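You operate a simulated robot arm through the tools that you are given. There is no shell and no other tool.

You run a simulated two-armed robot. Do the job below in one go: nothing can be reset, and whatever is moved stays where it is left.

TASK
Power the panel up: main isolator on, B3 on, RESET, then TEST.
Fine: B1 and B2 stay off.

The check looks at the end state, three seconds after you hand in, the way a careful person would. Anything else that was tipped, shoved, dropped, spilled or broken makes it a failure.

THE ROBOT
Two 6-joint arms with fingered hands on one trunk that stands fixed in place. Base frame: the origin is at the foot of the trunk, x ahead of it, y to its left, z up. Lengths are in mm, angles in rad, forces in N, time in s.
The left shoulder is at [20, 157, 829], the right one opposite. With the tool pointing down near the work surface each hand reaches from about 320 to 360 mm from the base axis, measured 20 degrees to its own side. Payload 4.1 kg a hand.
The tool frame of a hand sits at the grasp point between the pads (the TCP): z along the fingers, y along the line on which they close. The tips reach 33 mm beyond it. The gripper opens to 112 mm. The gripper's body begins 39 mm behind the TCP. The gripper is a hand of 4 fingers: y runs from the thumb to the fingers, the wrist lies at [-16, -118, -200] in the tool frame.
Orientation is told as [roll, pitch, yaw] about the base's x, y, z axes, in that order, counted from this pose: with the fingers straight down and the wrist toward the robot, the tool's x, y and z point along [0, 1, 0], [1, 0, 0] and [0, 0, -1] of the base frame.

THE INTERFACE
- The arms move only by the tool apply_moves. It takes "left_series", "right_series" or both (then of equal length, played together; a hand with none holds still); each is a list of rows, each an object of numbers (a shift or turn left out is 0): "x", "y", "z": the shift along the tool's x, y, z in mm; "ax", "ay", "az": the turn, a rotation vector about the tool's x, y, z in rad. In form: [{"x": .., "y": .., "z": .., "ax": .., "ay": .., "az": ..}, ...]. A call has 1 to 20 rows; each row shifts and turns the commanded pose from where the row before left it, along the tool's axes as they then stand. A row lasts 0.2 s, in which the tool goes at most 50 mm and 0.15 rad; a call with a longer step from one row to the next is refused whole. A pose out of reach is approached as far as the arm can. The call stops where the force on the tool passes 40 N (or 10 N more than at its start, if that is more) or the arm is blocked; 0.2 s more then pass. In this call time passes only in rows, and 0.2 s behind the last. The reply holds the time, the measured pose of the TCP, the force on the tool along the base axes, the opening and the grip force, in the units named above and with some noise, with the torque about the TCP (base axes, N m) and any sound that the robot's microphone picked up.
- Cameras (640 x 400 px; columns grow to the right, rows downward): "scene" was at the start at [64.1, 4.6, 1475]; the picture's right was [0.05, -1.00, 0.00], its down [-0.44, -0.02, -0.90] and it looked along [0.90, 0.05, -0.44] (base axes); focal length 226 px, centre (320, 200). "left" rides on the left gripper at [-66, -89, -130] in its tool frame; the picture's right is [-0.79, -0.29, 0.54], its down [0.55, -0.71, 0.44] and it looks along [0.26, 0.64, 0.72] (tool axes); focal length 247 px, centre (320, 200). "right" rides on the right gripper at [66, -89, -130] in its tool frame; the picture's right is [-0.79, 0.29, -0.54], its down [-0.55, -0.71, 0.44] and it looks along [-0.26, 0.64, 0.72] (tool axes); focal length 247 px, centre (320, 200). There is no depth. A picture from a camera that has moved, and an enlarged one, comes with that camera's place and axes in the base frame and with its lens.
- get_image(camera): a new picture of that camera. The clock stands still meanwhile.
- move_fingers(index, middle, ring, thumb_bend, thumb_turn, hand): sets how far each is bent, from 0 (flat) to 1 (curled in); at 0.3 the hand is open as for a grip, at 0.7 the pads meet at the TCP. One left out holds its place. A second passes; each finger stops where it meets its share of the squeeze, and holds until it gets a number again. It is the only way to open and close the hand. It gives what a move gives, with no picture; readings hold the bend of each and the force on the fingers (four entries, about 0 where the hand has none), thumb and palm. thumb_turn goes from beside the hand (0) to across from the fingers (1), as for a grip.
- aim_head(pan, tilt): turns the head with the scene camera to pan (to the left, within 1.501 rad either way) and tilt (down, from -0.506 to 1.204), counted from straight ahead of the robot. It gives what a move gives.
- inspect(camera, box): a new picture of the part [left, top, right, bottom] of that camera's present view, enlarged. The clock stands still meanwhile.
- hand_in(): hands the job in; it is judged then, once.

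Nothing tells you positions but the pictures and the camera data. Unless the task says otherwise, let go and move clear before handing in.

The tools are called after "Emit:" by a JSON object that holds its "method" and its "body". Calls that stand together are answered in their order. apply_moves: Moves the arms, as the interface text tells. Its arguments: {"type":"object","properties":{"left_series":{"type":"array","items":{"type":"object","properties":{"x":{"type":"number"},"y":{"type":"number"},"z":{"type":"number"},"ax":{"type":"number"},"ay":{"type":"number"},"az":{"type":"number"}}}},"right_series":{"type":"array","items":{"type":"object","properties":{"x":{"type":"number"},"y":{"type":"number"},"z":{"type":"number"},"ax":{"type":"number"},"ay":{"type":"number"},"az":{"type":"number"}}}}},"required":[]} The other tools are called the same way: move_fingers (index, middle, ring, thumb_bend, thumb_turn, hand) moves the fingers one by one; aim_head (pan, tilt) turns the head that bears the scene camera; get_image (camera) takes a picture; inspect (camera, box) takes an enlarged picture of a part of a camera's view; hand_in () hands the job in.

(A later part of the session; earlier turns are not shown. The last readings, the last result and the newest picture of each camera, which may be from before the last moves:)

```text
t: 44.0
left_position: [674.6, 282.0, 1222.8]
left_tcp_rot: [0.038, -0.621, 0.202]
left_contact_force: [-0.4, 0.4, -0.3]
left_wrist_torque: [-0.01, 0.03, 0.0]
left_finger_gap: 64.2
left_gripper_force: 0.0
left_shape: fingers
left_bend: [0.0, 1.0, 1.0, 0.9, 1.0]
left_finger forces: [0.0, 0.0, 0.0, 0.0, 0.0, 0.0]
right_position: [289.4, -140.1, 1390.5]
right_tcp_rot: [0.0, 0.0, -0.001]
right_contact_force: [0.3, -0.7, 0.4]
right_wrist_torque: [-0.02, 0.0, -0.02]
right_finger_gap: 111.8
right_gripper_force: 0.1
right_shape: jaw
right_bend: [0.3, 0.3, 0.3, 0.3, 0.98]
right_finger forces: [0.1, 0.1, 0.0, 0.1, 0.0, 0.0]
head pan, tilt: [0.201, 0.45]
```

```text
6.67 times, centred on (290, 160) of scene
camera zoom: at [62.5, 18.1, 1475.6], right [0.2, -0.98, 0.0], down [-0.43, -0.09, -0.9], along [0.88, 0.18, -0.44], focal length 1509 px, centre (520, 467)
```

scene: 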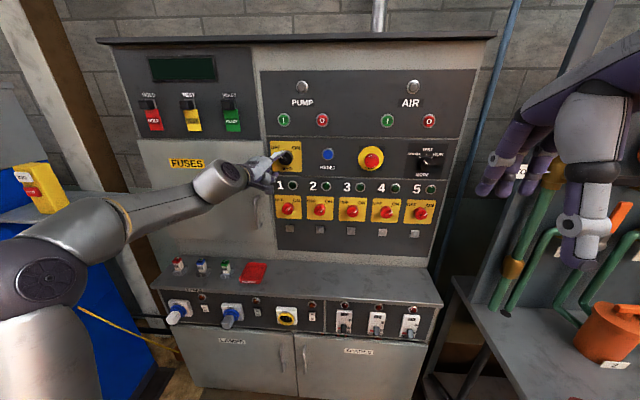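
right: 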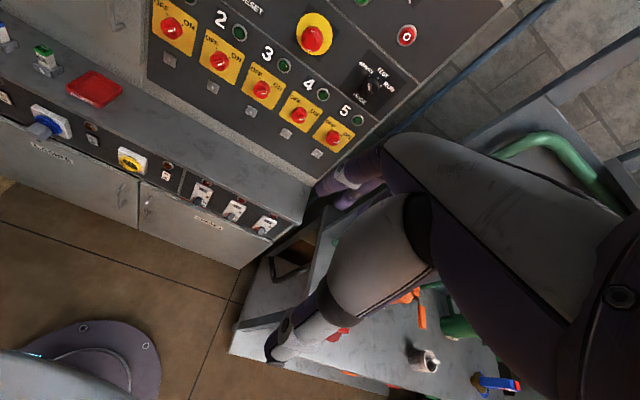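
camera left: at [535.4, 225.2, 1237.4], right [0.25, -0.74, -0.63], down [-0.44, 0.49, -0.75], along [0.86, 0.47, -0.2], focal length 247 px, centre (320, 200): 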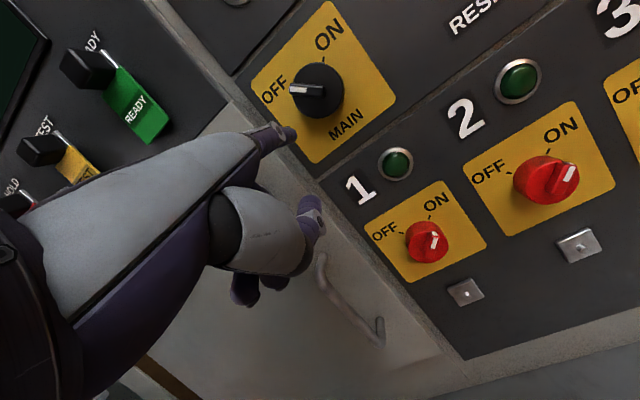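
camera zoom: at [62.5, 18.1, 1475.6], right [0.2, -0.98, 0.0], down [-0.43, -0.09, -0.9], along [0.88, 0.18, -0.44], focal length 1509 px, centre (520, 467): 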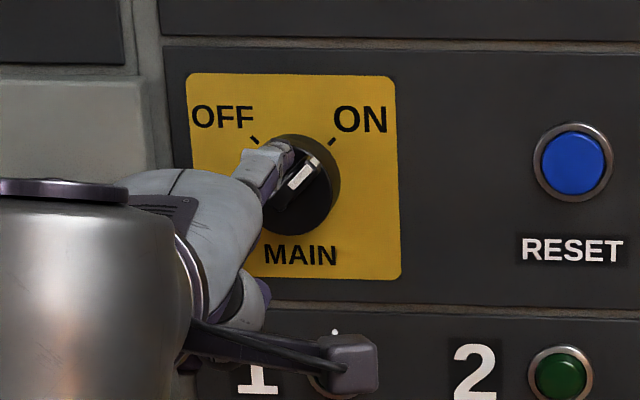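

The MAIN bar now points at ON, snapped at about 45° right. I'll withdraw the finger straight back and check the panel.

Emit:
{"method": "apply_moves", "body": {"left_series": [{"x": 6.7, "y": -23.9, "z": -16.9}, {"x": 6.7, "y": -23.9, "z": -16.9}, {"x": 6.7, "y": -23.9, "z": -16.9}]}}

Emit:
{"method": "get_image", "body": {"camera": "scene"}}

Emit:
{"method": "inspect", "body": {"camera": "scene", "box": [250, 60, 470, 240]}}

Emit:
{"method": "inspect", "body": {"camera": "scene", "box": [110, 40, 260, 140]}}

Emit:
{"method": "inspect", "body": {"camera": "scene", "box": [320, 290, 440, 360]}}

```text
t: 44.8
left_position: [582.9, 281.5, 1223.8]
left_tcp_rot: [0.038, -0.621, 0.202]
left_contact_force: [0.9, -0.1, -0.9]
left_wrist_torque: [0.06, 0.02, -0.03]
left_finger_gap: 64.3
left_gripper_force: 0.1
left_shape: fingers
left_bend: [0.0, 1.0, 1.0, 0.9, 1.0]
left_finger forces: [0.0, 0.1, 0.0, 0.1, 0.0, 0.1]
right_position: [290.0, -138.6, 1390.4]
right_tcp_rot: [-0.001, 0.0, 0.001]
right_contact_force: [-0.3, 0.6, 0.2]
right_wrist_torque: [-0.01, 0.01, 0.02]
right_finger_gap: 111.5
right_gripper_force: 0.0
right_shape: jaw
right_bend: [0.3, 0.3, 0.3, 0.3, 0.98]
right_finger forces: [0.1, 0.0, 0.0, 0.0, 0.0, 0.1]
head pan, tilt: [0.201, 0.45]
```

```text
taken
```

scene: 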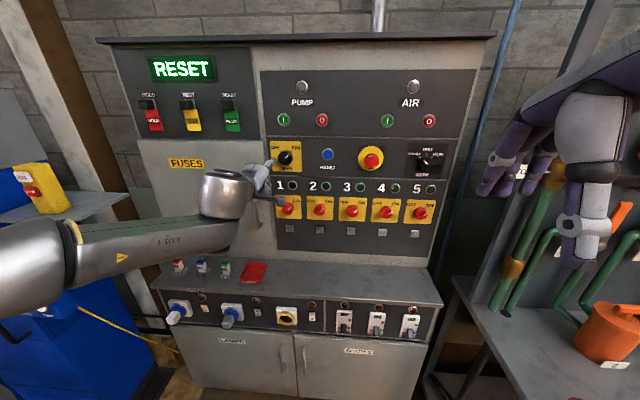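

```text
2.22 times, centred on (360, 150) of scene
camera zoom: at [62.9, 18.0, 1475.6], right [0.2, -0.98, 0.0], down [-0.43, -0.09, -0.9], along [0.88, 0.18, -0.44], focal length 503 px, centre (231, 311)
```

zoom: 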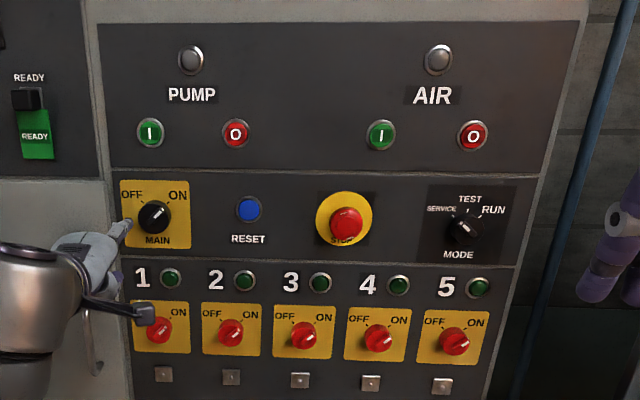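

```text
4.00 times, centred on (185, 90) of scene
camera zoom: at [62.9, 18.0, 1475.6], right [0.2, -0.98, 0.0], down [-0.43, -0.09, -0.9], along [0.88, 0.18, -0.44], focal length 906 px, centre (860, 640)
```

zoom: 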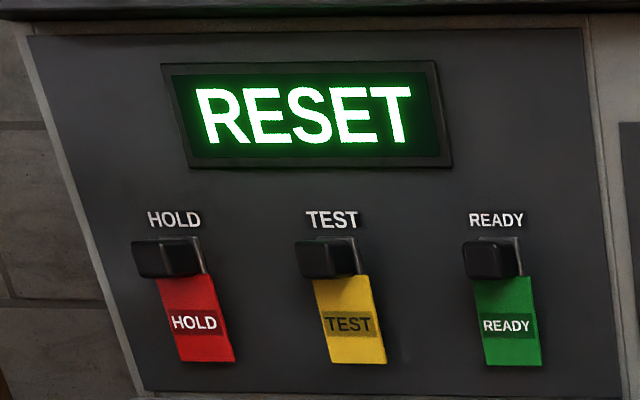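

```text
5.33 times, centred on (380, 325) of scene
camera zoom: at [62.9, 18.0, 1475.6], right [0.2, -0.98, 0.0], down [-0.43, -0.09, -0.9], along [0.88, 0.18, -0.44], focal length 1207 px, centre (0, -467)
```

zoom: 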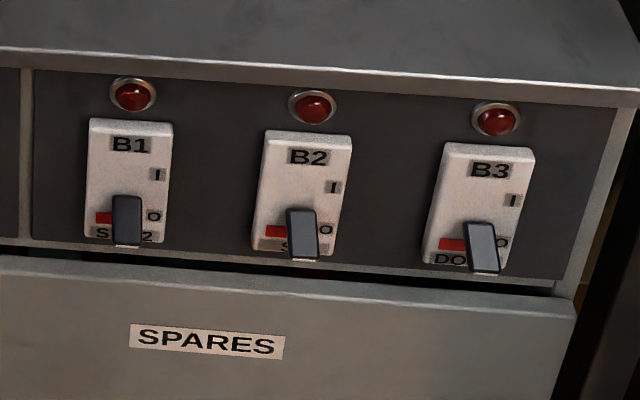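

The panel is powered: MAIN is ON and the display asks for RESET. Next is B3 by the right hand; I'll bring it down in front of the lower right breakers in free space.

Emit:
{"method": "apply_moves", "body": {"right_series": [{"x": -4.5, "y": 12, "z": 44.5}, {"x": -4.5, "y": 12, "z": 44.5}, {"x": -4.5, "y": 12, "z": 44.5}, {"x": -4.5, "y": 12, "z": 44.5}, {"x": -4.5, "y": 12, "z": 44.5}, {"x": -4.5, "y": 12, "z": 44.5}]}}

Emit:
{"method": "get_image", "body": {"camera": "scene"}}

Emit:
{"method": "get_image", "body": {"camera": "right"}}

```text
t: 46.2
left_position: [584.1, 281.5, 1222.9]
left_tcp_rot: [0.039, -0.621, 0.203]
left_contact_force: [1.1, 0.3, 0.5]
left_wrist_torque: [0.02, 0.02, 0.03]
left_finger_gap: 64.1
left_gripper_force: 0.1
left_shape: fingers
left_bend: [0.0, 1.0, 1.0, 0.9, 1.0]
left_finger forces: [0.0, 0.1, 0.1, 0.0, 0.0, 0.1]
right_position: [361.4, -165.0, 1121.3]
right_tcp_rot: [0.003, 0.002, -0.001]
right_contact_force: [-0.2, 0.6, 1.1]
right_wrist_torque: [0.01, -0.02, 0.0]
right_finger_gap: 111.9
right_gripper_force: 0.1
right_shape: jaw
right_bend: [0.3, 0.3, 0.3, 0.3, 0.98]
right_finger forces: [0.0, 0.1, 0.1, 0.0, 0.0, 0.0]
head pan, tilt: [0.201, 0.45]
```

```text
taken
```

scene: 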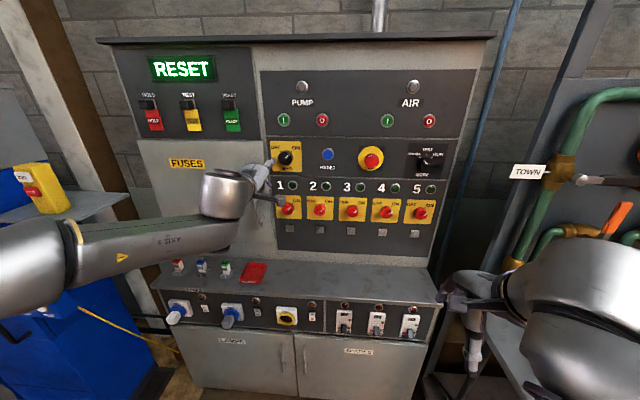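

```text
taken
camera right: at [272.2, -100.5, 1251.9], right [0.29, -0.79, 0.54], down [-0.71, -0.55, -0.44], along [0.64, -0.26, -0.72], focal length 247 px, centre (320, 200)
```

right: 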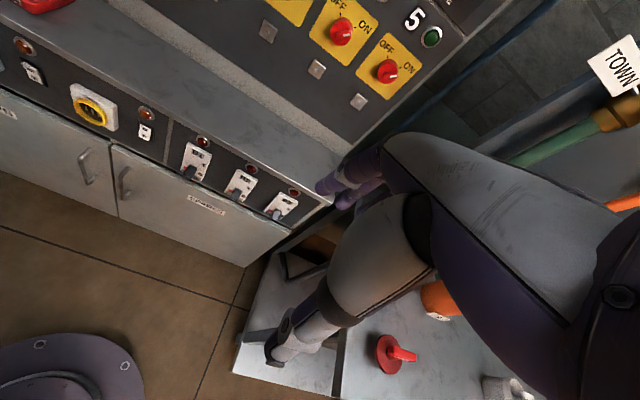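

The right hand came down cleanly to (361, -165, 1121). I'll zoom on B3 from both cameras to fix its position.

Emit:
{"method": "inspect", "body": {"camera": "right", "box": [160, 120, 340, 240]}}

Emit:
{"method": "inspect", "body": {"camera": "scene", "box": [320, 290, 440, 360]}}

```text
3.33 times, centred on (250, 180) of right
camera zoom: at [272.2, -100.5, 1251.9], right [0.29, -0.79, 0.54], down [-0.71, -0.55, -0.44], along [0.64, -0.26, -0.72], focal length 823 px, centre (553, 267)
```

zoom: 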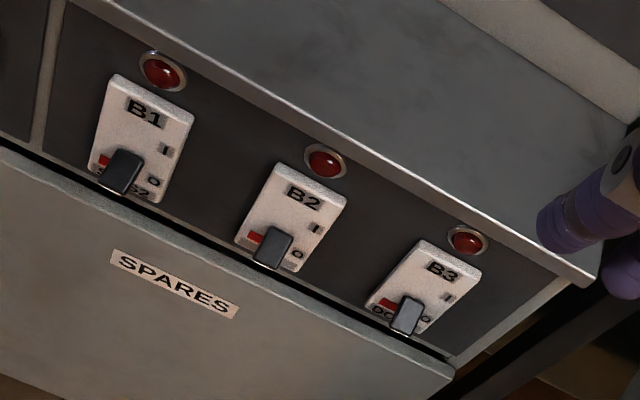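

```text
5.33 times, centred on (380, 325) of scene
camera zoom: at [62.3, 18.0, 1475.6], right [0.2, -0.98, 0.0], down [-0.43, -0.09, -0.9], along [0.88, 0.18, -0.44], focal length 1207 px, centre (0, -467)
```

zoom: 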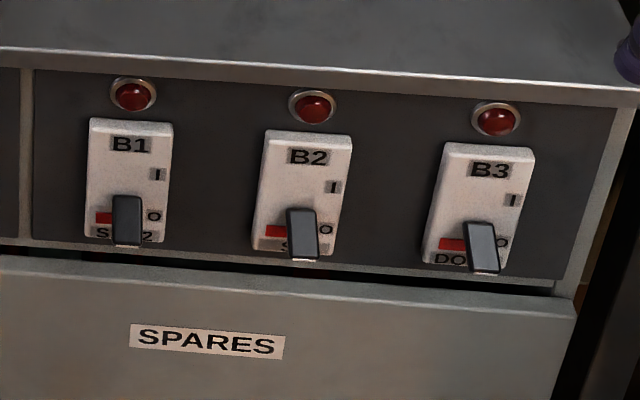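

I need a better baseline on B3, so I'll lower the right hand further, still well clear of the cabinet.

Emit:
{"method": "apply_moves", "body": {"right_series": [{"x": -4.5, "y": 8, "z": 44.5}, {"x": -4.5, "y": 8, "z": 44.5}, {"x": -4.5, "y": 8, "z": 44.5}, {"x": -4.5, "y": 8, "z": 44.5}, {"x": -4.5, "y": 8, "z": 44.5}]}}

Emit:
{"method": "get_image", "body": {"camera": "right"}}

Emit:
{"method": "get_image", "body": {"camera": "scene"}}

```text
t: 47.4
left_position: [584.6, 281.3, 1222.8]
left_tcp_rot: [0.036, -0.622, 0.203]
left_contact_force: [0.6, -0.2, 0.5]
left_wrist_torque: [-0.01, 0.01, -0.01]
left_finger_gap: 64.2
left_gripper_force: 0.0
left_shape: fingers
left_bend: [0.0, 1.0, 1.0, 0.9, 1.0]
left_finger forces: [0.0, 0.0, 0.0, 0.1, 0.1, 0.1]
right_position: [426.7, -190.3, 914.2]
right_tcp_rot: [0.0, 0.004, -0.003]
right_contact_force: [-0.4, 0.6, 0.0]
right_wrist_torque: [-0.02, -0.03, -0.01]
right_finger_gap: 111.8
right_gripper_force: 0.1
right_shape: jaw
right_bend: [0.3, 0.3, 0.3, 0.3, 0.98]
right_finger forces: [0.0, 0.0, 0.0, 0.0, 0.0, 0.1]
right hand out of reach, approached as far as the arm can: row 3, 4, 5
head pan, tilt: [0.201, 0.45]
```

```text
taken
camera right: at [337.6, -124.2, 1043.9], right [0.29, -0.79, 0.54], down [-0.71, -0.55, -0.43], along [0.64, -0.26, -0.72], focal length 247 px, centre (320, 200)
```

right: 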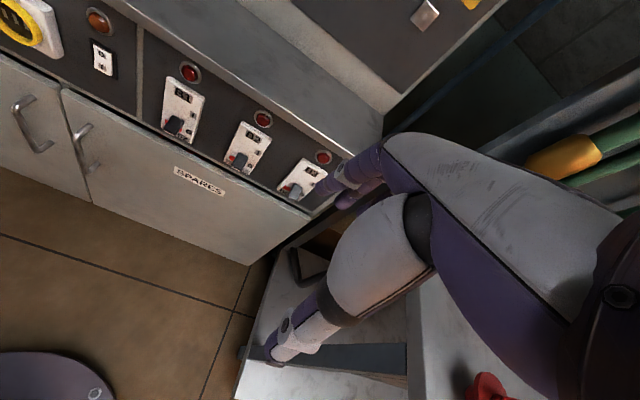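

```text
taken
```

scene: 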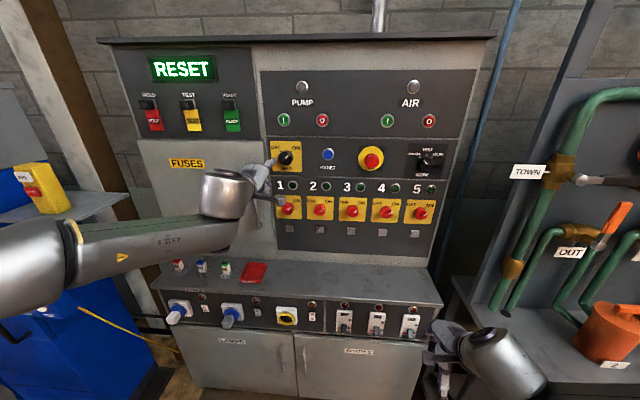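

The arm cannot fold closer than about 400 mm, so for B3 I'll come in at a yaw with a pointing finger. First I'll get B3's position from this new view.

Emit:
{"method": "inspect", "body": {"camera": "right", "box": [200, 100, 360, 220]}}

Emit:
{"method": "inspect", "body": {"camera": "scene", "box": [320, 290, 440, 360]}}

```text
3.33 times, centred on (280, 160) of right
camera zoom: at [337.6, -124.2, 1043.9], right [0.29, -0.79, 0.54], down [-0.71, -0.55, -0.43], along [0.64, -0.26, -0.72], focal length 823 px, centre (453, 333)
```

zoom: 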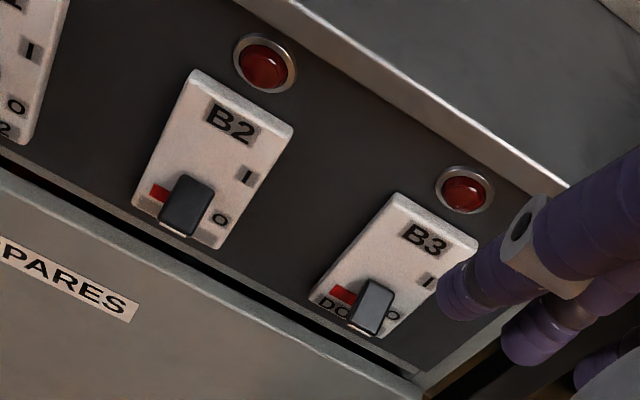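

```text
5.33 times, centred on (380, 325) of scene
camera zoom: at [62.0, 18.2, 1475.6], right [0.2, -0.98, 0.0], down [-0.43, -0.09, -0.9], along [0.88, 0.18, -0.43], focal length 1207 px, centre (0, -467)
```

zoom: 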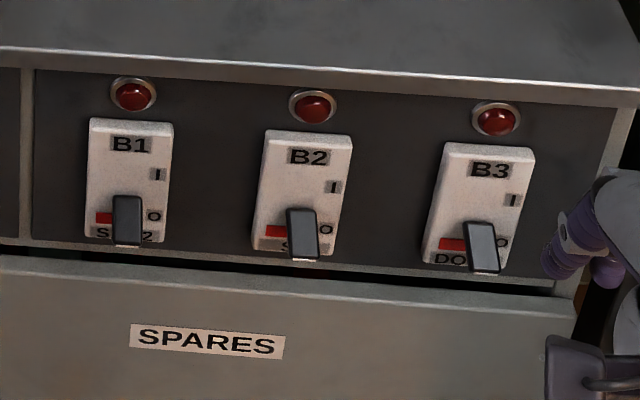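

B3's lever tip works out at about (675, -217, 617), consistent over three views, and breaker spacing is about 130 mm. I'll set the right hand to a pointing index and swing it left, yawed 30° inward-to-right, before going lower.

Emit:
{"method": "move_fingers", "body": {"hand": "right", "index": 0.0, "middle": 1.0, "ring": 1.0, "thumb_bend": 0.9, "thumb_turn": 1.0}}

Emit:
{"method": "apply_moves", "body": {"right_series": [{"x": 24.25, "y": 13.25, "z": 16, "az": 0.13}, {"x": 25.8, "y": 10, "z": 16, "az": 0.13}, {"x": 26.8, "y": 6.6, "z": 16, "az": 0.13}, {"x": 27.5, "y": 3, "z": 16, "az": 0.13}]}}

Emit:
{"method": "get_image", "body": {"camera": "scene"}}

Emit:
{"method": "get_image", "body": {"camera": "right"}}

```text
t: 48.4
left_position: [583.0, 282.3, 1222.8]
left_tcp_rot: [0.038, -0.622, 0.203]
left_contact_force: [-0.1, 0.0, 0.8]
left_wrist_torque: [-0.03, -0.04, 0.0]
left_finger_gap: 64.1
left_gripper_force: 0.0
left_shape: fingers
left_bend: [0.0, 1.0, 1.0, 0.9, 1.0]
left_finger forces: [0.0, 0.0, 0.0, 0.0, 0.1, 0.0]
right_position: [427.3, -188.3, 914.3]
right_tcp_rot: [-0.001, 0.0, 0.0]
right_contact_force: [1.0, 1.3, -0.3]
right_wrist_torque: [0.0, -0.04, -0.03]
right_finger_gap: 63.8
right_gripper_force: 0.0
right_shape: fingers
right_bend: [0.0, 0.98, 1.0, 0.9, 1.0]
right_finger forces: [0.1, 0.1, 0.0, 0.0, 0.1, 0.0]
head pan, tilt: [0.201, 0.45]
```

```text
t: 49.4
left_position: [583.0, 280.8, 1225.2]
left_tcp_rot: [0.039, -0.622, 0.201]
left_contact_force: [0.0, -0.8, 0.6]
left_wrist_torque: [0.03, 0.02, 0.02]
left_finger_gap: 64.2
left_gripper_force: 0.0
left_shape: fingers
left_bend: [0.0, 1.0, 1.0, 0.9, 1.0]
left_finger forces: [0.1, 0.0, 0.0, 0.0, 0.0, 0.0]
right_position: [478.3, -92.9, 848.9]
right_tcp_rot: [0.0, 0.002, -0.524]
right_contact_force: [0.4, -0.2, -0.3]
right_wrist_torque: [0.0, 0.0, 0.04]
right_finger_gap: 63.9
right_gripper_force: 0.1
right_shape: fingers
right_bend: [0.0, 0.98, 1.0, 0.9, 1.0]
right_finger forces: [0.1, 0.0, 0.0, 0.0, 0.0, 0.1]
head pan, tilt: [0.201, 0.45]
```

```text
taken
```

scene: 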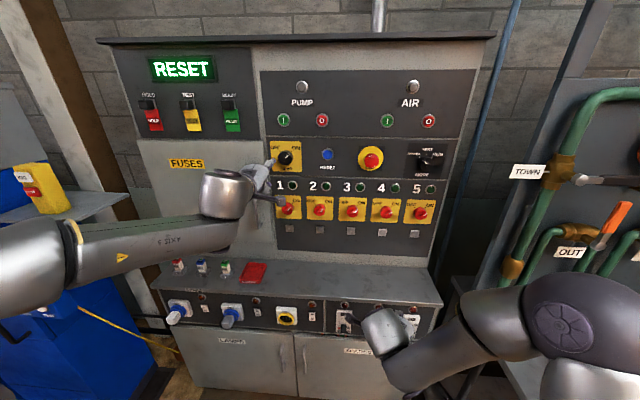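

```text
taken
camera right: at [433.0, 7.8, 978.1], right [-0.15, -0.83, 0.54], down [-0.89, -0.12, -0.44], along [0.43, -0.54, -0.72], focal length 247 px, centre (320, 200)
```

right: 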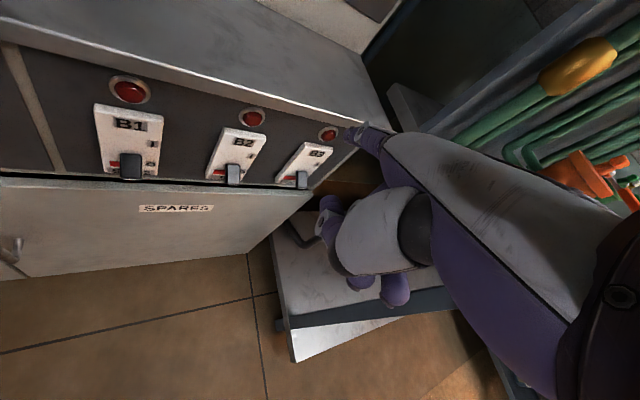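

The right hand is at (478, -93, 849), in reach and yawed 30°. B3's lever tip refines to about (672, -213, 628). I'll lower the hand in front of the doors, between the levers.

Emit:
{"method": "apply_moves", "body": {"right_series": [{"x": 3.5, "y": 6, "z": 41.5}, {"x": 3.5, "y": 6, "z": 41.5}, {"x": 3.5, "y": 6, "z": 41.5}, {"x": 3.5, "y": 6, "z": 41.5}, {"x": 3.5, "y": 6, "z": 41.5}]}}

Emit:
{"method": "get_image", "body": {"camera": "scene"}}

Emit:
{"method": "get_image", "body": {"camera": "right"}}

```text
t: 50.6
left_position: [583.2, 282.7, 1222.5]
left_tcp_rot: [0.038, -0.621, 0.202]
left_contact_force: [-1.1, -1.3, 0.7]
left_wrist_torque: [0.0, 0.02, -0.05]
left_finger_gap: 64.0
left_gripper_force: 0.0
left_shape: fingers
left_bend: [0.0, 1.0, 1.0, 0.9, 1.0]
left_finger forces: [0.0, 0.0, 0.0, 0.0, 0.0, 0.1]
right_position: [514.5, -91.1, 644.5]
right_tcp_rot: [-0.002, 0.0, -0.52]
right_contact_force: [0.2, -0.3, 0.0]
right_wrist_torque: [0.02, -0.03, 0.01]
right_finger_gap: 63.8
right_gripper_force: 0.0
right_shape: fingers
right_bend: [0.0, 0.98, 1.0, 0.9, 1.0]
right_finger forces: [0.1, 0.0, 0.0, 0.0, 0.0, 0.0]
head pan, tilt: [0.201, 0.45]
```

```text
taken
```

scene: 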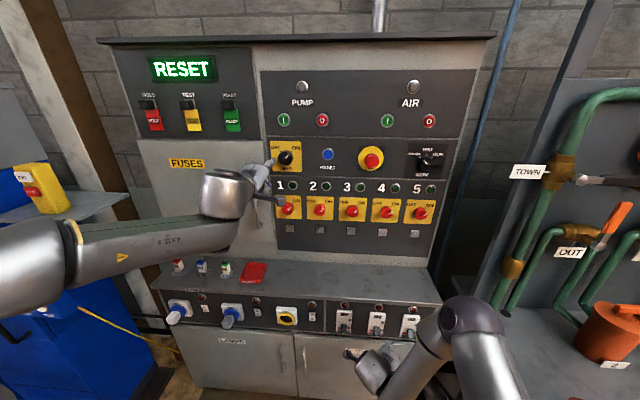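

```text
taken
camera right: at [469.4, 9.4, 774.9], right [-0.15, -0.83, 0.54], down [-0.89, -0.13, -0.44], along [0.43, -0.54, -0.72], focal length 247 px, centre (320, 200)
```

right: 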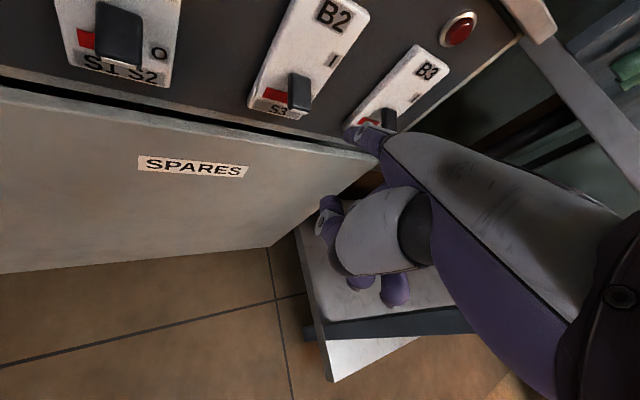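

B3's lever is just above the index finger in view. I'll zoom in to see the exact relation.

Emit:
{"method": "inspect", "body": {"camera": "right", "box": [230, 0, 470, 180]}}

Emit:
{"method": "inspect", "body": {"camera": "scene", "box": [320, 290, 480, 400]}}

```text
2.22 times, centred on (350, 90) of right
camera zoom: at [469.4, 9.4, 774.9], right [-0.15, -0.83, 0.54], down [-0.89, -0.13, -0.44], along [0.43, -0.54, -0.72], focal length 549 px, centre (253, 444)
```

zoom: 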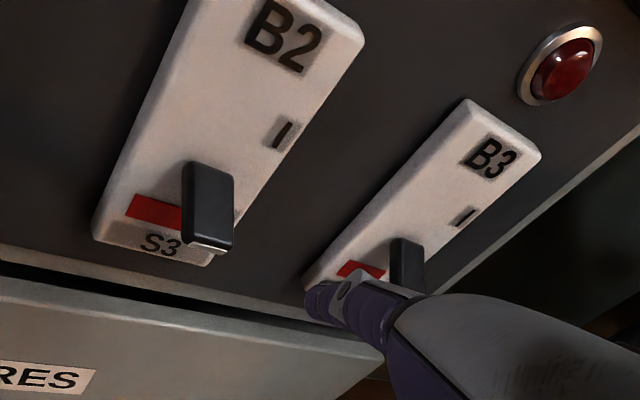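

```text
3.64 times, centred on (400, 345) of scene
camera zoom: at [62.2, 18.1, 1475.6], right [0.2, -0.98, 0.0], down [-0.43, -0.09, -0.9], along [0.88, 0.18, -0.44], focal length 823 px, centre (29, -327)
```

zoom: 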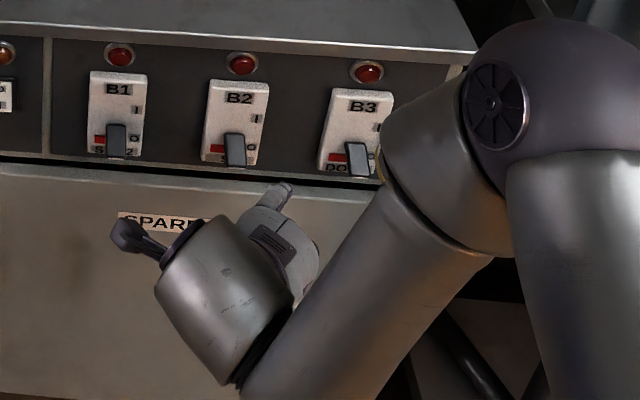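

The lever end of B3 refines to about (655, -203, 650); the panel is yawed about 8°. The right index tip is at (627, -135, 643). I'll pitch the finger level while lowering it to a staging point below and in front of B3.

Emit:
{"method": "apply_moves", "body": {"right_series": [{"x": -5.74, "y": 8.86, "z": 23.9, "ax": -0.138}, {"x": -5.74, "y": 5.5, "z": 24.9, "ax": -0.138}, {"x": -5.74, "y": 2.0, "z": 25.4, "ax": -0.138}, {"x": -5.74, "y": -1.5, "z": 25.4, "ax": -0.138}, {"x": -5.74, "y": -5.0, "z": 25.0, "ax": -0.138}]}}

Emit:
{"method": "get_image", "body": {"camera": "right"}}

Emit:
{"method": "inspect", "body": {"camera": "scene", "box": [320, 290, 480, 400]}}

```text
t: 51.8
left_position: [583.8, 282.0, 1221.9]
left_tcp_rot: [0.04, -0.621, 0.203]
left_contact_force: [0.3, 0.1, -0.6]
left_wrist_torque: [-0.02, -0.01, 0.02]
left_finger_gap: 64.0
left_gripper_force: 0.1
left_shape: fingers
left_bend: [0.0, 1.0, 1.0, 0.9, 1.0]
left_finger forces: [0.0, 0.0, 0.0, 0.0, 0.0, 0.0]
right_position: [558.9, -142.5, 522.3]
right_tcp_rot: [-0.001, -0.694, -0.52]
right_contact_force: [0.3, -0.4, -0.7]
right_wrist_torque: [-0.01, 0.03, 0.0]
right_finger_gap: 63.9
right_gripper_force: 0.0
right_shape: fingers
right_bend: [0.0, 0.98, 1.0, 0.9, 1.0]
right_finger forces: [0.0, 0.0, 0.0, 0.0, 0.1, 0.0]
right hand out of reach, approached as far as the arm can: row 2, 3
head pan, tilt: [0.201, 0.45]
```

```text
taken
camera right: at [458.7, -10.9, 565.3], right [-0.5, -0.63, 0.6], down [-0.51, -0.35, -0.79], along [0.7, -0.7, -0.14], focal length 247 px, centre (320, 200)
```

right: 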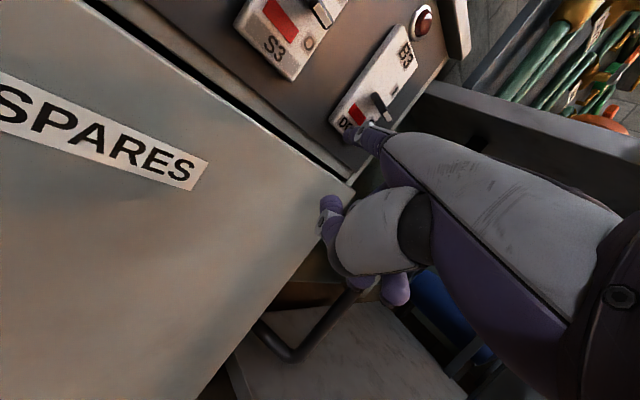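

```text
3.64 times, centred on (400, 345) of scene
camera zoom: at [62.4, 18.2, 1475.6], right [0.2, -0.98, 0.0], down [-0.43, -0.09, -0.9], along [0.88, 0.18, -0.44], focal length 823 px, centre (29, -327)
```

zoom: 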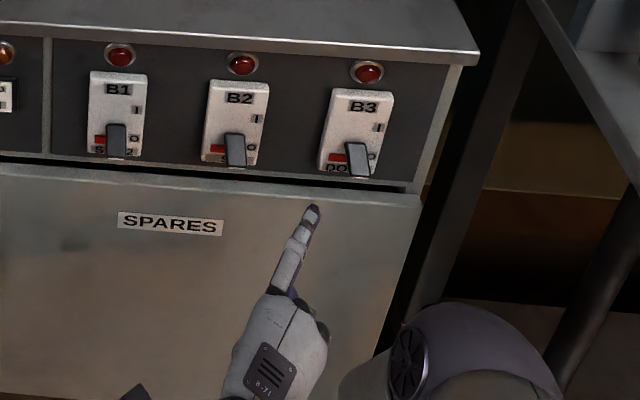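

The finger is now level at about (650, -175, 597), below and left of B3's lever. I'll zoom to see clearances.

Emit:
{"method": "inspect", "body": {"camera": "right", "box": [300, 40, 460, 160]}}

Emit:
{"method": "inspect", "body": {"camera": "scene", "box": [370, 300, 430, 350]}}

```text
3.33 times, centred on (380, 100) of right
camera zoom: at [458.7, -10.9, 565.3], right [-0.5, -0.63, 0.6], down [-0.51, -0.35, -0.79], along [0.7, -0.7, -0.14], focal length 823 px, centre (120, 533)
```

zoom: 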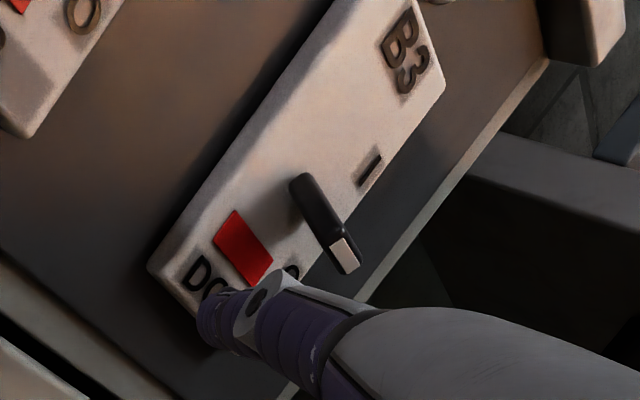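

```text
8.00 times, centred on (400, 325) of scene
camera zoom: at [62.4, 18.2, 1475.6], right [0.2, -0.98, 0.0], down [-0.43, -0.09, -0.9], along [0.88, 0.18, -0.44], focal length 1811 px, centre (-320, -800)
```

zoom: 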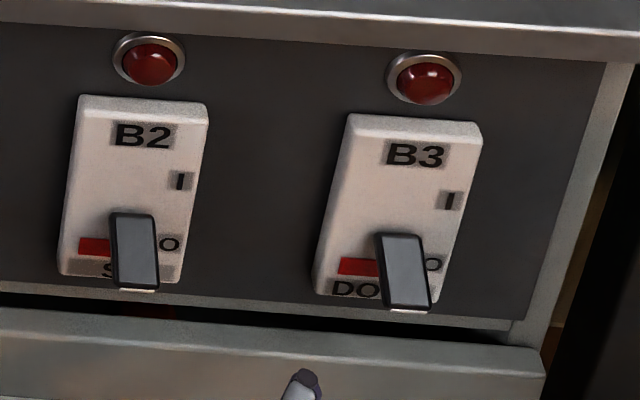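

B3's lever runs from about (681, -203, 655) out to (659, -210, 644). I'll slide the finger under it, with the tip going to about (672, -214, 612).

Emit:
{"method": "apply_moves", "body": {"right_series": [{"x": -12, "y": 21.5, "z": 7.5}, {"x": -12, "y": 21.5, "z": 7.5}]}}

Emit:
{"method": "inspect", "body": {"camera": "right", "box": [300, 40, 460, 160]}}

Emit:
{"method": "inspect", "body": {"camera": "scene", "box": [370, 300, 430, 350]}}

```text
t: 52.4
left_position: [583.3, 282.3, 1222.9]
left_tcp_rot: [0.039, -0.621, 0.201]
left_contact_force: [-0.1, -0.1, 0.5]
left_wrist_torque: [-0.02, 0.0, 0.01]
left_finger_gap: 64.0
left_gripper_force: 0.1
left_shape: fingers
left_bend: [0.0, 1.0, 1.0, 0.9, 1.0]
left_finger forces: [0.1, 0.0, 0.0, 0.0, 0.1, 0.0]
right_position: [584.4, -183.9, 538.1]
right_tcp_rot: [0.0, -0.691, -0.519]
right_contact_force: [-0.7, 1.1, 0.8]
right_wrist_torque: [0.01, 0.0, 0.0]
right_finger_gap: 63.8
right_gripper_force: 0.1
right_shape: fingers
right_bend: [0.0, 0.98, 1.0, 0.9, 1.0]
right_finger forces: [0.0, 0.0, 0.1, 0.0, 0.0, 0.0]
head pan, tilt: [0.201, 0.45]
```

```text
3.33 times, centred on (380, 100) of right
camera zoom: at [484.7, -53.2, 580.5], right [-0.5, -0.63, 0.6], down [-0.51, -0.35, -0.79], along [0.7, -0.7, -0.15], focal length 823 px, centre (120, 533)
```

zoom: 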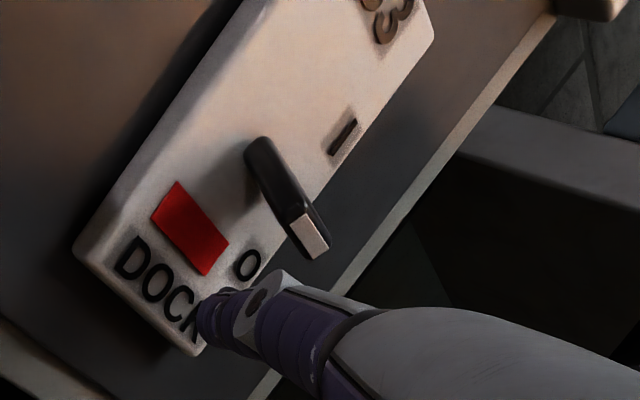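

```text
8.00 times, centred on (400, 325) of scene
camera zoom: at [62.4, 18.2, 1475.6], right [0.2, -0.98, 0.0], down [-0.43, -0.09, -0.9], along [0.88, 0.18, -0.44], focal length 1811 px, centre (-320, -800)
```

zoom: 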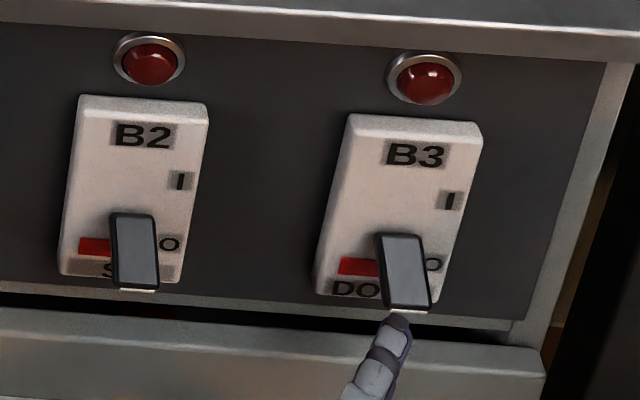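

The finger is right beneath the DOCK (B3) lever. I'll raise it in small steps and watch the force and the lever.

Emit:
{"method": "apply_moves", "body": {"right_series": [{"y": 6.4, "z": -7.7}, {"y": 6.4, "z": -7.7}]}}

Emit:
{"method": "inspect", "body": {"camera": "right", "box": [300, 40, 460, 160]}}

Emit:
{"method": "inspect", "body": {"camera": "scene", "box": [370, 300, 430, 350]}}

```text
t: 53.0
left_position: [583.8, 281.9, 1224.0]
left_tcp_rot: [0.039, -0.621, 0.202]
left_contact_force: [0.6, -0.7, -0.3]
left_wrist_torque: [-0.03, 0.02, 0.02]
left_finger_gap: 64.1
left_gripper_force: 0.1
left_shape: fingers
left_bend: [0.0, 1.0, 1.0, 0.9, 1.0]
left_finger forces: [0.0, 0.0, 0.0, 0.1, 0.1, 0.0]
right_position: [585.5, -184.3, 558.5]
right_tcp_rot: [0.0, -0.689, -0.52]
right_contact_force: [0.1, -0.6, -0.8]
right_wrist_torque: [0.07, 0.07, 0.0]
right_finger_gap: 63.1
right_gripper_force: 0.3
right_shape: fingers
right_bend: [0.0, 0.98, 1.0, 0.9, 1.0]
right_finger forces: [0.8, 0.1, 0.0, 0.0, 0.0, 0.0]
head pan, tilt: [0.201, 0.45]
```

```text
3.33 times, centred on (380, 100) of right
camera zoom: at [484.8, -52.8, 600.7], right [-0.5, -0.63, 0.6], down [-0.51, -0.34, -0.79], along [0.7, -0.7, -0.15], focal length 823 px, centre (120, 533)
```

zoom: 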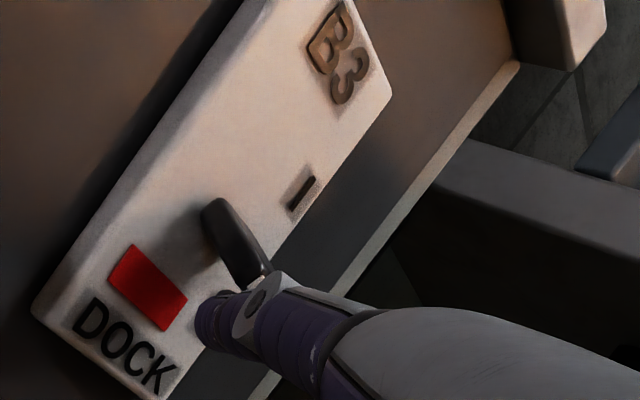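

```text
8.00 times, centred on (400, 325) of scene
camera zoom: at [62.5, 18.0, 1475.6], right [0.2, -0.98, 0.0], down [-0.43, -0.09, -0.9], along [0.88, 0.18, -0.44], focal length 1811 px, centre (-320, -800)
```

zoom: 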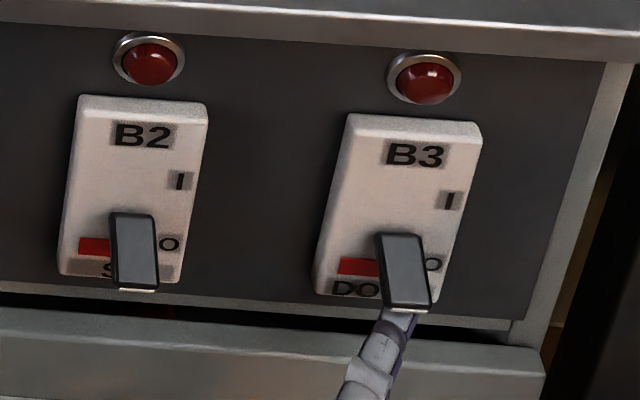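

The finger has just touched the lever's underside. I'll keep lifting.

Emit:
{"method": "apply_moves", "body": {"right_series": [{"y": 6.4, "z": -7.7}, {"y": 6.4, "z": -7.7}]}}

Emit:
{"method": "inspect", "body": {"camera": "right", "box": [300, 40, 460, 160]}}

Emit:
{"method": "inspect", "body": {"camera": "scene", "box": [370, 300, 430, 350]}}

```text
t: 53.6
left_position: [583.9, 281.9, 1223.6]
left_tcp_rot: [0.038, -0.621, 0.201]
left_contact_force: [-0.4, -0.2, 0.2]
left_wrist_torque: [-0.03, 0.0, 0.01]
left_finger_gap: 64.2
left_gripper_force: 0.0
left_shape: fingers
left_bend: [0.0, 1.0, 1.0, 0.9, 1.0]
left_finger forces: [0.0, 0.0, 0.0, 0.1, 0.0, 0.1]
right_position: [585.5, -183.1, 576.8]
right_tcp_rot: [-0.001, -0.691, -0.52]
right_contact_force: [0.3, -0.4, -0.4]
right_wrist_torque: [0.03, -0.01, -0.01]
right_finger_gap: 63.5
right_gripper_force: 0.1
right_shape: fingers
right_bend: [0.0, 0.98, 1.0, 0.9, 1.0]
right_finger forces: [0.0, 0.0, 0.0, 0.0, 0.1, 0.0]
head pan, tilt: [0.201, 0.45]
```

```text
3.33 times, centred on (380, 100) of right
camera zoom: at [485.2, -52.3, 620.7], right [-0.5, -0.63, 0.6], down [-0.51, -0.35, -0.79], along [0.7, -0.7, -0.15], focal length 823 px, centre (120, 533)
```

zoom: 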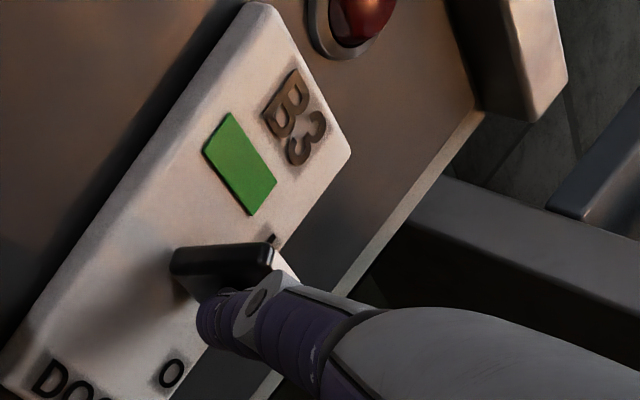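

```text
8.00 times, centred on (400, 325) of scene
camera zoom: at [62.5, 18.0, 1475.6], right [0.2, -0.98, 0.0], down [-0.43, -0.09, -0.9], along [0.88, 0.18, -0.44], focal length 1811 px, centre (-320, -800)
```

zoom: 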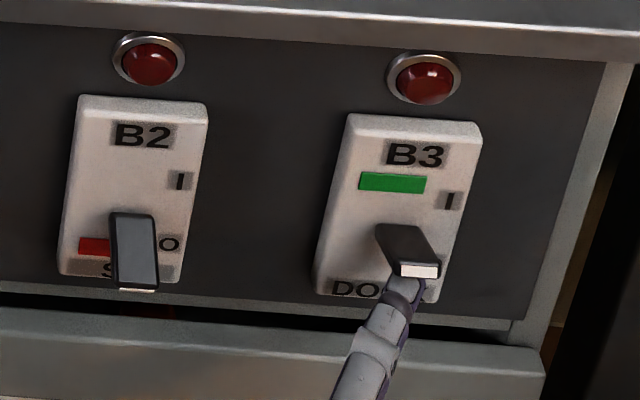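

B3 flipped to I: its flag is now green, while B1 and B2 are untouched. I'll lower the finger off the lever and back the right hand out the way it came.

Emit:
{"method": "apply_moves", "body": {"right_series": [{"y": -12.8, "z": 15.4}, {"y": -19.2, "z": -16}, {"y": -19.2, "z": -16}, {"x": 8.8, "y": 5.3, "z": -21.5, "ax": 0.138}, {"x": 8.8, "y": 2.3, "z": -22.1, "ax": 0.138}, {"x": 8.8, "y": -0.7, "z": -22.2, "ax": 0.138}, {"x": 8.8, "y": -3.8, "z": -21.9, "ax": 0.138}, {"x": 8.8, "y": -6.8, "z": -21.1, "ax": 0.138}]}}

Emit:
{"method": "get_image", "body": {"camera": "scene"}}

Emit:
{"method": "get_image", "body": {"camera": "right"}}

```text
t: 55.4
left_position: [584.2, 282.2, 1222.3]
left_tcp_rot: [0.038, -0.622, 0.202]
left_contact_force: [0.4, -0.5, 0.3]
left_wrist_torque: [0.0, 0.0, 0.01]
left_finger_gap: 64.3
left_gripper_force: 0.0
left_shape: fingers
left_bend: [0.0, 1.0, 1.0, 0.9, 1.0]
left_finger forces: [0.0, 0.1, 0.1, 0.0, 0.0, 0.1]
right_position: [533.2, -104.1, 655.0]
right_tcp_rot: [-0.001, 0.002, -0.52]
right_contact_force: [-0.5, 0.1, -0.3]
right_wrist_torque: [-0.02, 0.01, 0.0]
right_finger_gap: 63.8
right_gripper_force: 0.1
right_shape: fingers
right_bend: [0.0, 0.98, 1.0, 0.9, 1.0]
right_finger forces: [0.0, 0.0, 0.1, 0.0, 0.0, 0.0]
right hand out of reach, approached as far as the arm can: row 4
head pan, tilt: [0.201, 0.45]
```

```text
taken
```

scene: 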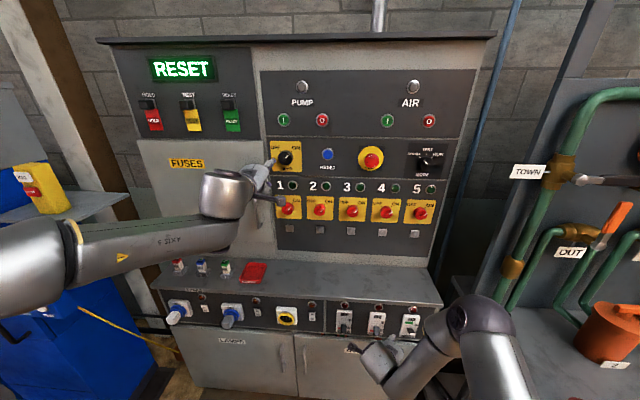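

```text
taken
camera right: at [488.5, -3.4, 784.8], right [-0.14, -0.83, 0.54], down [-0.89, -0.13, -0.43], along [0.43, -0.54, -0.72], focal length 247 px, centre (320, 200)
```

right: 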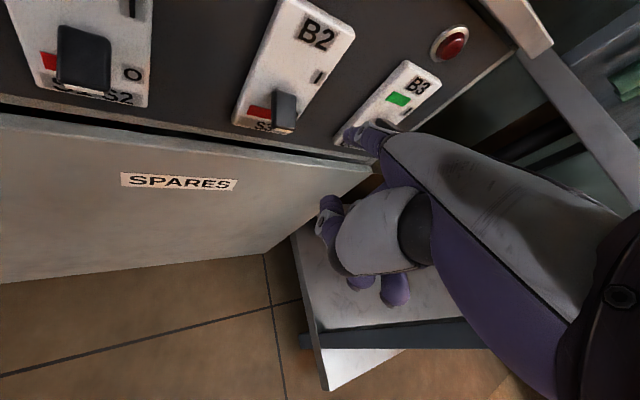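

Both B3 and MAIN look right and the display still asks for RESET. I'll raise the right hand clear while moving the left index in front of the blue RESET button, at about (813, 143, 1281).

Emit:
{"method": "apply_moves", "body": {"left_series": [{"x": -32.3, "y": 4.2, "z": 4.0}, {"x": -32.3, "y": 4.2, "z": 4.0}, {"x": -32.3, "y": 4.2, "z": 4.0}, {"x": -32.3, "y": 4.2, "z": 4.0}, {"x": -32.3, "y": 4.2, "z": 4.0}], "right_series": [{"x": -3.6, "y": -10.6, "z": -39}, {"x": -3.6, "y": -10.6, "z": -39}, {"x": -3.6, "y": -10.6, "z": -39}, {"x": -3.6, "y": -10.6, "z": -39}, {"x": -3.6, "y": -10.6, "z": -39}]}}

Emit:
{"method": "get_image", "body": {"camera": "scene"}}

Emit:
{"method": "get_image", "body": {"camera": "left"}}

Emit:
{"method": "inspect", "body": {"camera": "scene", "box": [290, 130, 370, 190]}}

```text
t: 56.6
left_position: [648.4, 133.4, 1215.2]
left_tcp_rot: [0.038, -0.621, 0.204]
left_contact_force: [0.7, 0.2, 0.4]
left_wrist_torque: [0.01, -0.02, 0.01]
left_finger_gap: 64.1
left_gripper_force: 0.1
left_shape: fingers
left_bend: [0.0, 1.0, 1.0, 0.9, 1.0]
left_finger forces: [0.1, 0.1, 0.1, 0.0, 0.0, 0.0]
right_position: [479.9, -91.6, 850.9]
right_tcp_rot: [-0.001, 0.0, -0.52]
right_contact_force: [-0.2, 0.2, -0.8]
right_wrist_torque: [0.0, 0.02, 0.0]
right_finger_gap: 64.1
right_gripper_force: 0.1
right_shape: fingers
right_bend: [0.0, 0.98, 1.0, 0.9, 1.0]
right_finger forces: [0.0, 0.1, 0.0, 0.0, 0.1, 0.1]
head pan, tilt: [0.201, 0.45]
```

```text
taken
```

scene: 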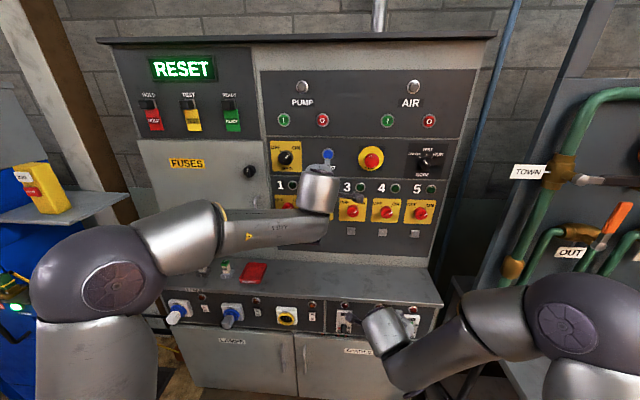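

```text
taken
camera left: at [519.0, 34.6, 1265.5], right [0.25, -0.74, -0.63], down [-0.44, 0.49, -0.75], along [0.86, 0.47, -0.2], focal length 247 px, centre (320, 200)
```

left: 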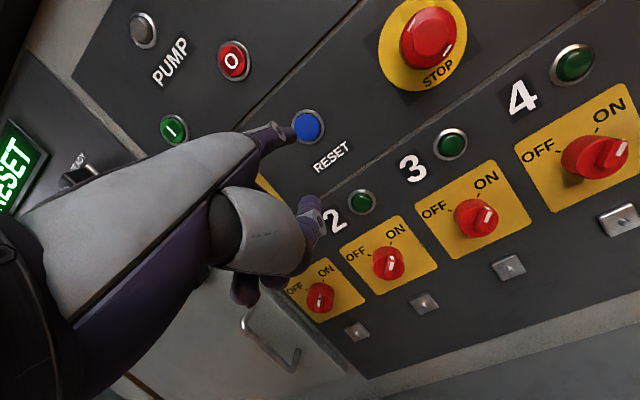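

```text
6.67 times, centred on (330, 160) of scene
camera zoom: at [62.6, 18.4, 1475.6], right [0.2, -0.98, 0.0], down [-0.43, -0.09, -0.9], along [0.88, 0.18, -0.44], focal length 1509 px, centre (253, 467)
```

zoom: 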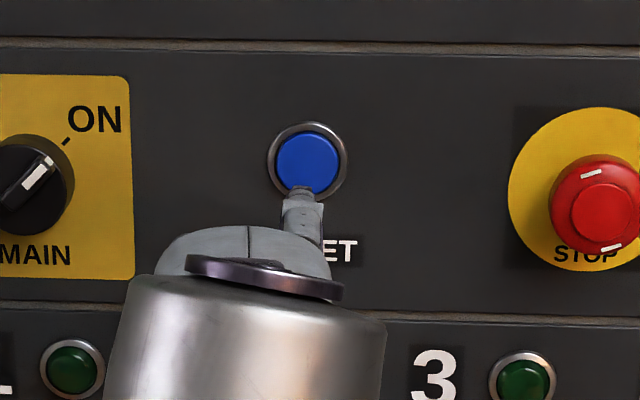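

RESET refines to (811, 142, 1282) and the left tip is at (750, 136, 1283). I'll advance 48 mm, then creep in to press it.

Emit:
{"method": "apply_moves", "body": {"left_series": [{"x": -2.6, "y": 20.2, "z": 14.4}, {"x": -2.6, "y": 19, "z": 13.5}]}}

Emit:
{"method": "inspect", "body": {"camera": "left", "box": [220, 60, 400, 200]}}

Emit:
{"method": "inspect", "body": {"camera": "scene", "box": [290, 130, 370, 190]}}

```text
t: 57.2
left_position: [697.0, 137.2, 1213.8]
left_tcp_rot: [0.039, -0.621, 0.206]
left_contact_force: [0.2, 0.0, 1.4]
left_wrist_torque: [0.04, 0.0, -0.04]
left_finger_gap: 64.3
left_gripper_force: 0.0
left_shape: fingers
left_bend: [0.0, 1.0, 1.0, 0.9, 1.0]
left_finger forces: [0.0, 0.0, 0.0, 0.1, 0.0, 0.0]
right_position: [479.5, -93.0, 850.5]
right_tcp_rot: [0.0, -0.001, -0.52]
right_contact_force: [0.0, -0.1, 0.0]
right_wrist_torque: [0.03, -0.03, -0.01]
right_finger_gap: 63.6
right_gripper_force: 0.1
right_shape: fingers
right_bend: [0.0, 0.98, 1.0, 0.9, 1.0]
right_finger forces: [0.0, 0.0, 0.0, 0.1, 0.1, 0.0]
head pan, tilt: [0.201, 0.45]
```

```text
2.86 times, centred on (310, 130) of left
camera zoom: at [566.9, 39.0, 1265.8], right [0.25, -0.74, -0.63], down [-0.44, 0.49, -0.75], along [0.86, 0.47, -0.2], focal length 706 px, centre (349, 400)
```

zoom: 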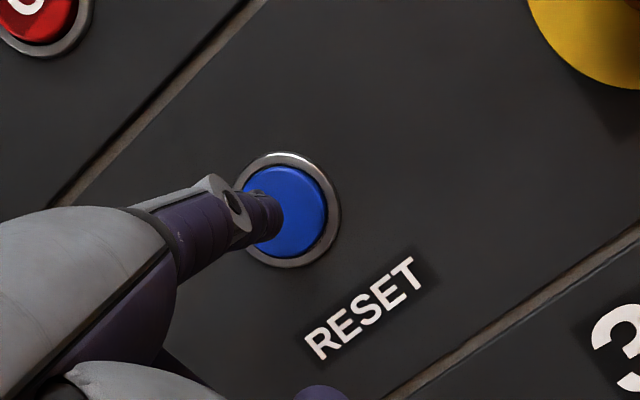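

```text
6.67 times, centred on (330, 160) of scene
camera zoom: at [62.1, 18.1, 1475.6], right [0.2, -0.98, 0.0], down [-0.43, -0.09, -0.9], along [0.88, 0.18, -0.44], focal length 1509 px, centre (253, 467)
```

zoom: 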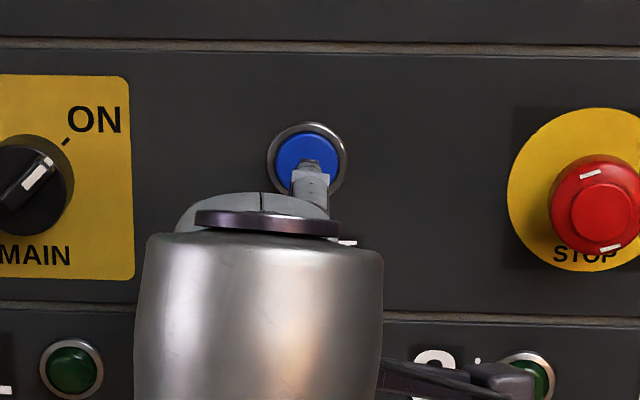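

The tip is centred on RESET and nearly touching. I'll press in small steps and watch the index force.

Emit:
{"method": "apply_moves", "body": {"left_series": [{"x": -0.7, "y": 4.8, "z": 3.4}]}}

Emit:
{"method": "apply_moves", "body": {"left_series": [{"x": -0.5, "y": 4.0, "z": 2.9}]}}

Emit:
{"method": "apply_moves", "body": {"left_series": [{"x": -0.4, "y": 3.2, "z": 2.3}]}}

Emit:
{"method": "inspect", "body": {"camera": "scene", "box": [110, 40, 350, 190]}}

```text
t: 57.6
left_position: [702.3, 137.2, 1213.2]
left_tcp_rot: [0.039, -0.62, 0.204]
left_contact_force: [0.2, -0.5, 0.1]
left_wrist_torque: [0.01, -0.02, 0.01]
left_finger_gap: 64.0
left_gripper_force: 0.1
left_shape: fingers
left_bend: [0.0, 1.0, 1.0, 0.9, 1.0]
left_finger forces: [0.1, 0.0, 0.1, 0.0, 0.1, 0.0]
right_position: [479.8, -93.0, 850.4]
right_tcp_rot: [0.0, -0.003, -0.52]
right_contact_force: [0.2, -0.1, -1.0]
right_wrist_torque: [0.01, 0.0, -0.03]
right_finger_gap: 63.8
right_gripper_force: 0.0
right_shape: fingers
right_bend: [0.0, 0.98, 1.0, 0.9, 1.0]
right_finger forces: [0.0, 0.0, 0.0, 0.0, 0.0, 0.1]
head pan, tilt: [0.201, 0.45]
```

```text
t: 58.0
left_position: [707.3, 139.0, 1213.5]
left_tcp_rot: [0.036, -0.62, 0.203]
left_contact_force: [-0.1, 0.3, 0.2]
left_wrist_torque: [0.04, 0.01, 0.02]
left_finger_gap: 63.8
left_gripper_force: 0.1
left_shape: fingers
left_bend: [0.0, 1.0, 1.0, 0.9, 1.0]
left_finger forces: [0.0, 0.1, 0.0, 0.1, 0.0, 0.1]
right_position: [479.5, -93.0, 849.2]
right_tcp_rot: [0.0, 0.0, -0.519]
right_contact_force: [-0.5, 0.8, -0.3]
right_wrist_torque: [0.01, 0.01, 0.01]
right_finger_gap: 63.9
right_gripper_force: 0.0
right_shape: fingers
right_bend: [0.0, 0.98, 1.0, 0.9, 1.0]
right_finger forces: [0.0, 0.0, 0.0, 0.1, 0.0, 0.0]
head pan, tilt: [0.201, 0.45]
```

```text
t: 58.4
left_position: [711.9, 138.3, 1214.3]
left_tcp_rot: [0.039, -0.621, 0.204]
left_contact_force: [0.2, 0.9, 0.0]
left_wrist_torque: [-0.03, 0.01, -0.01]
left_finger_gap: 64.3
left_gripper_force: 0.1
left_shape: fingers
left_bend: [0.0, 1.0, 1.0, 0.9, 1.0]
left_finger forces: [0.0, 0.0, 0.0, 0.0, 0.0, 0.0]
right_position: [479.5, -92.2, 850.0]
right_tcp_rot: [0.0, 0.001, -0.52]
right_contact_force: [0.0, 0.0, -0.7]
right_wrist_torque: [0.02, -0.02, 0.01]
right_finger_gap: 64.0
right_gripper_force: 0.1
right_shape: fingers
right_bend: [0.0, 0.98, 1.0, 0.9, 1.0]
right_finger forces: [0.0, 0.1, 0.0, 0.1, 0.1, 0.0]
head pan, tilt: [0.201, 0.45]
```

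```text
2.67 times, centred on (230, 115) of scene
camera zoom: at [62.4, 18.0, 1475.6], right [0.2, -0.98, 0.0], down [-0.43, -0.09, -0.9], along [0.88, 0.18, -0.44], focal length 604 px, centre (560, 427)
```

zoom: 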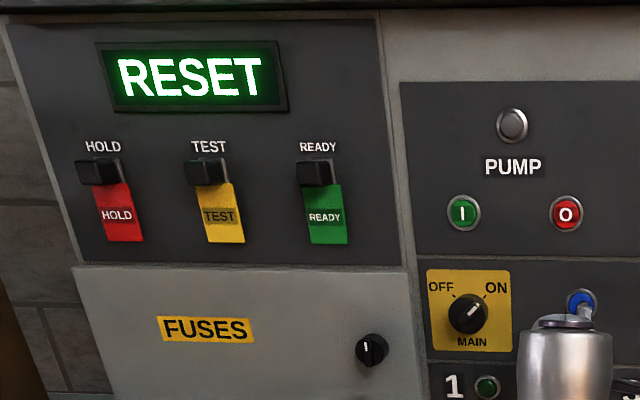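

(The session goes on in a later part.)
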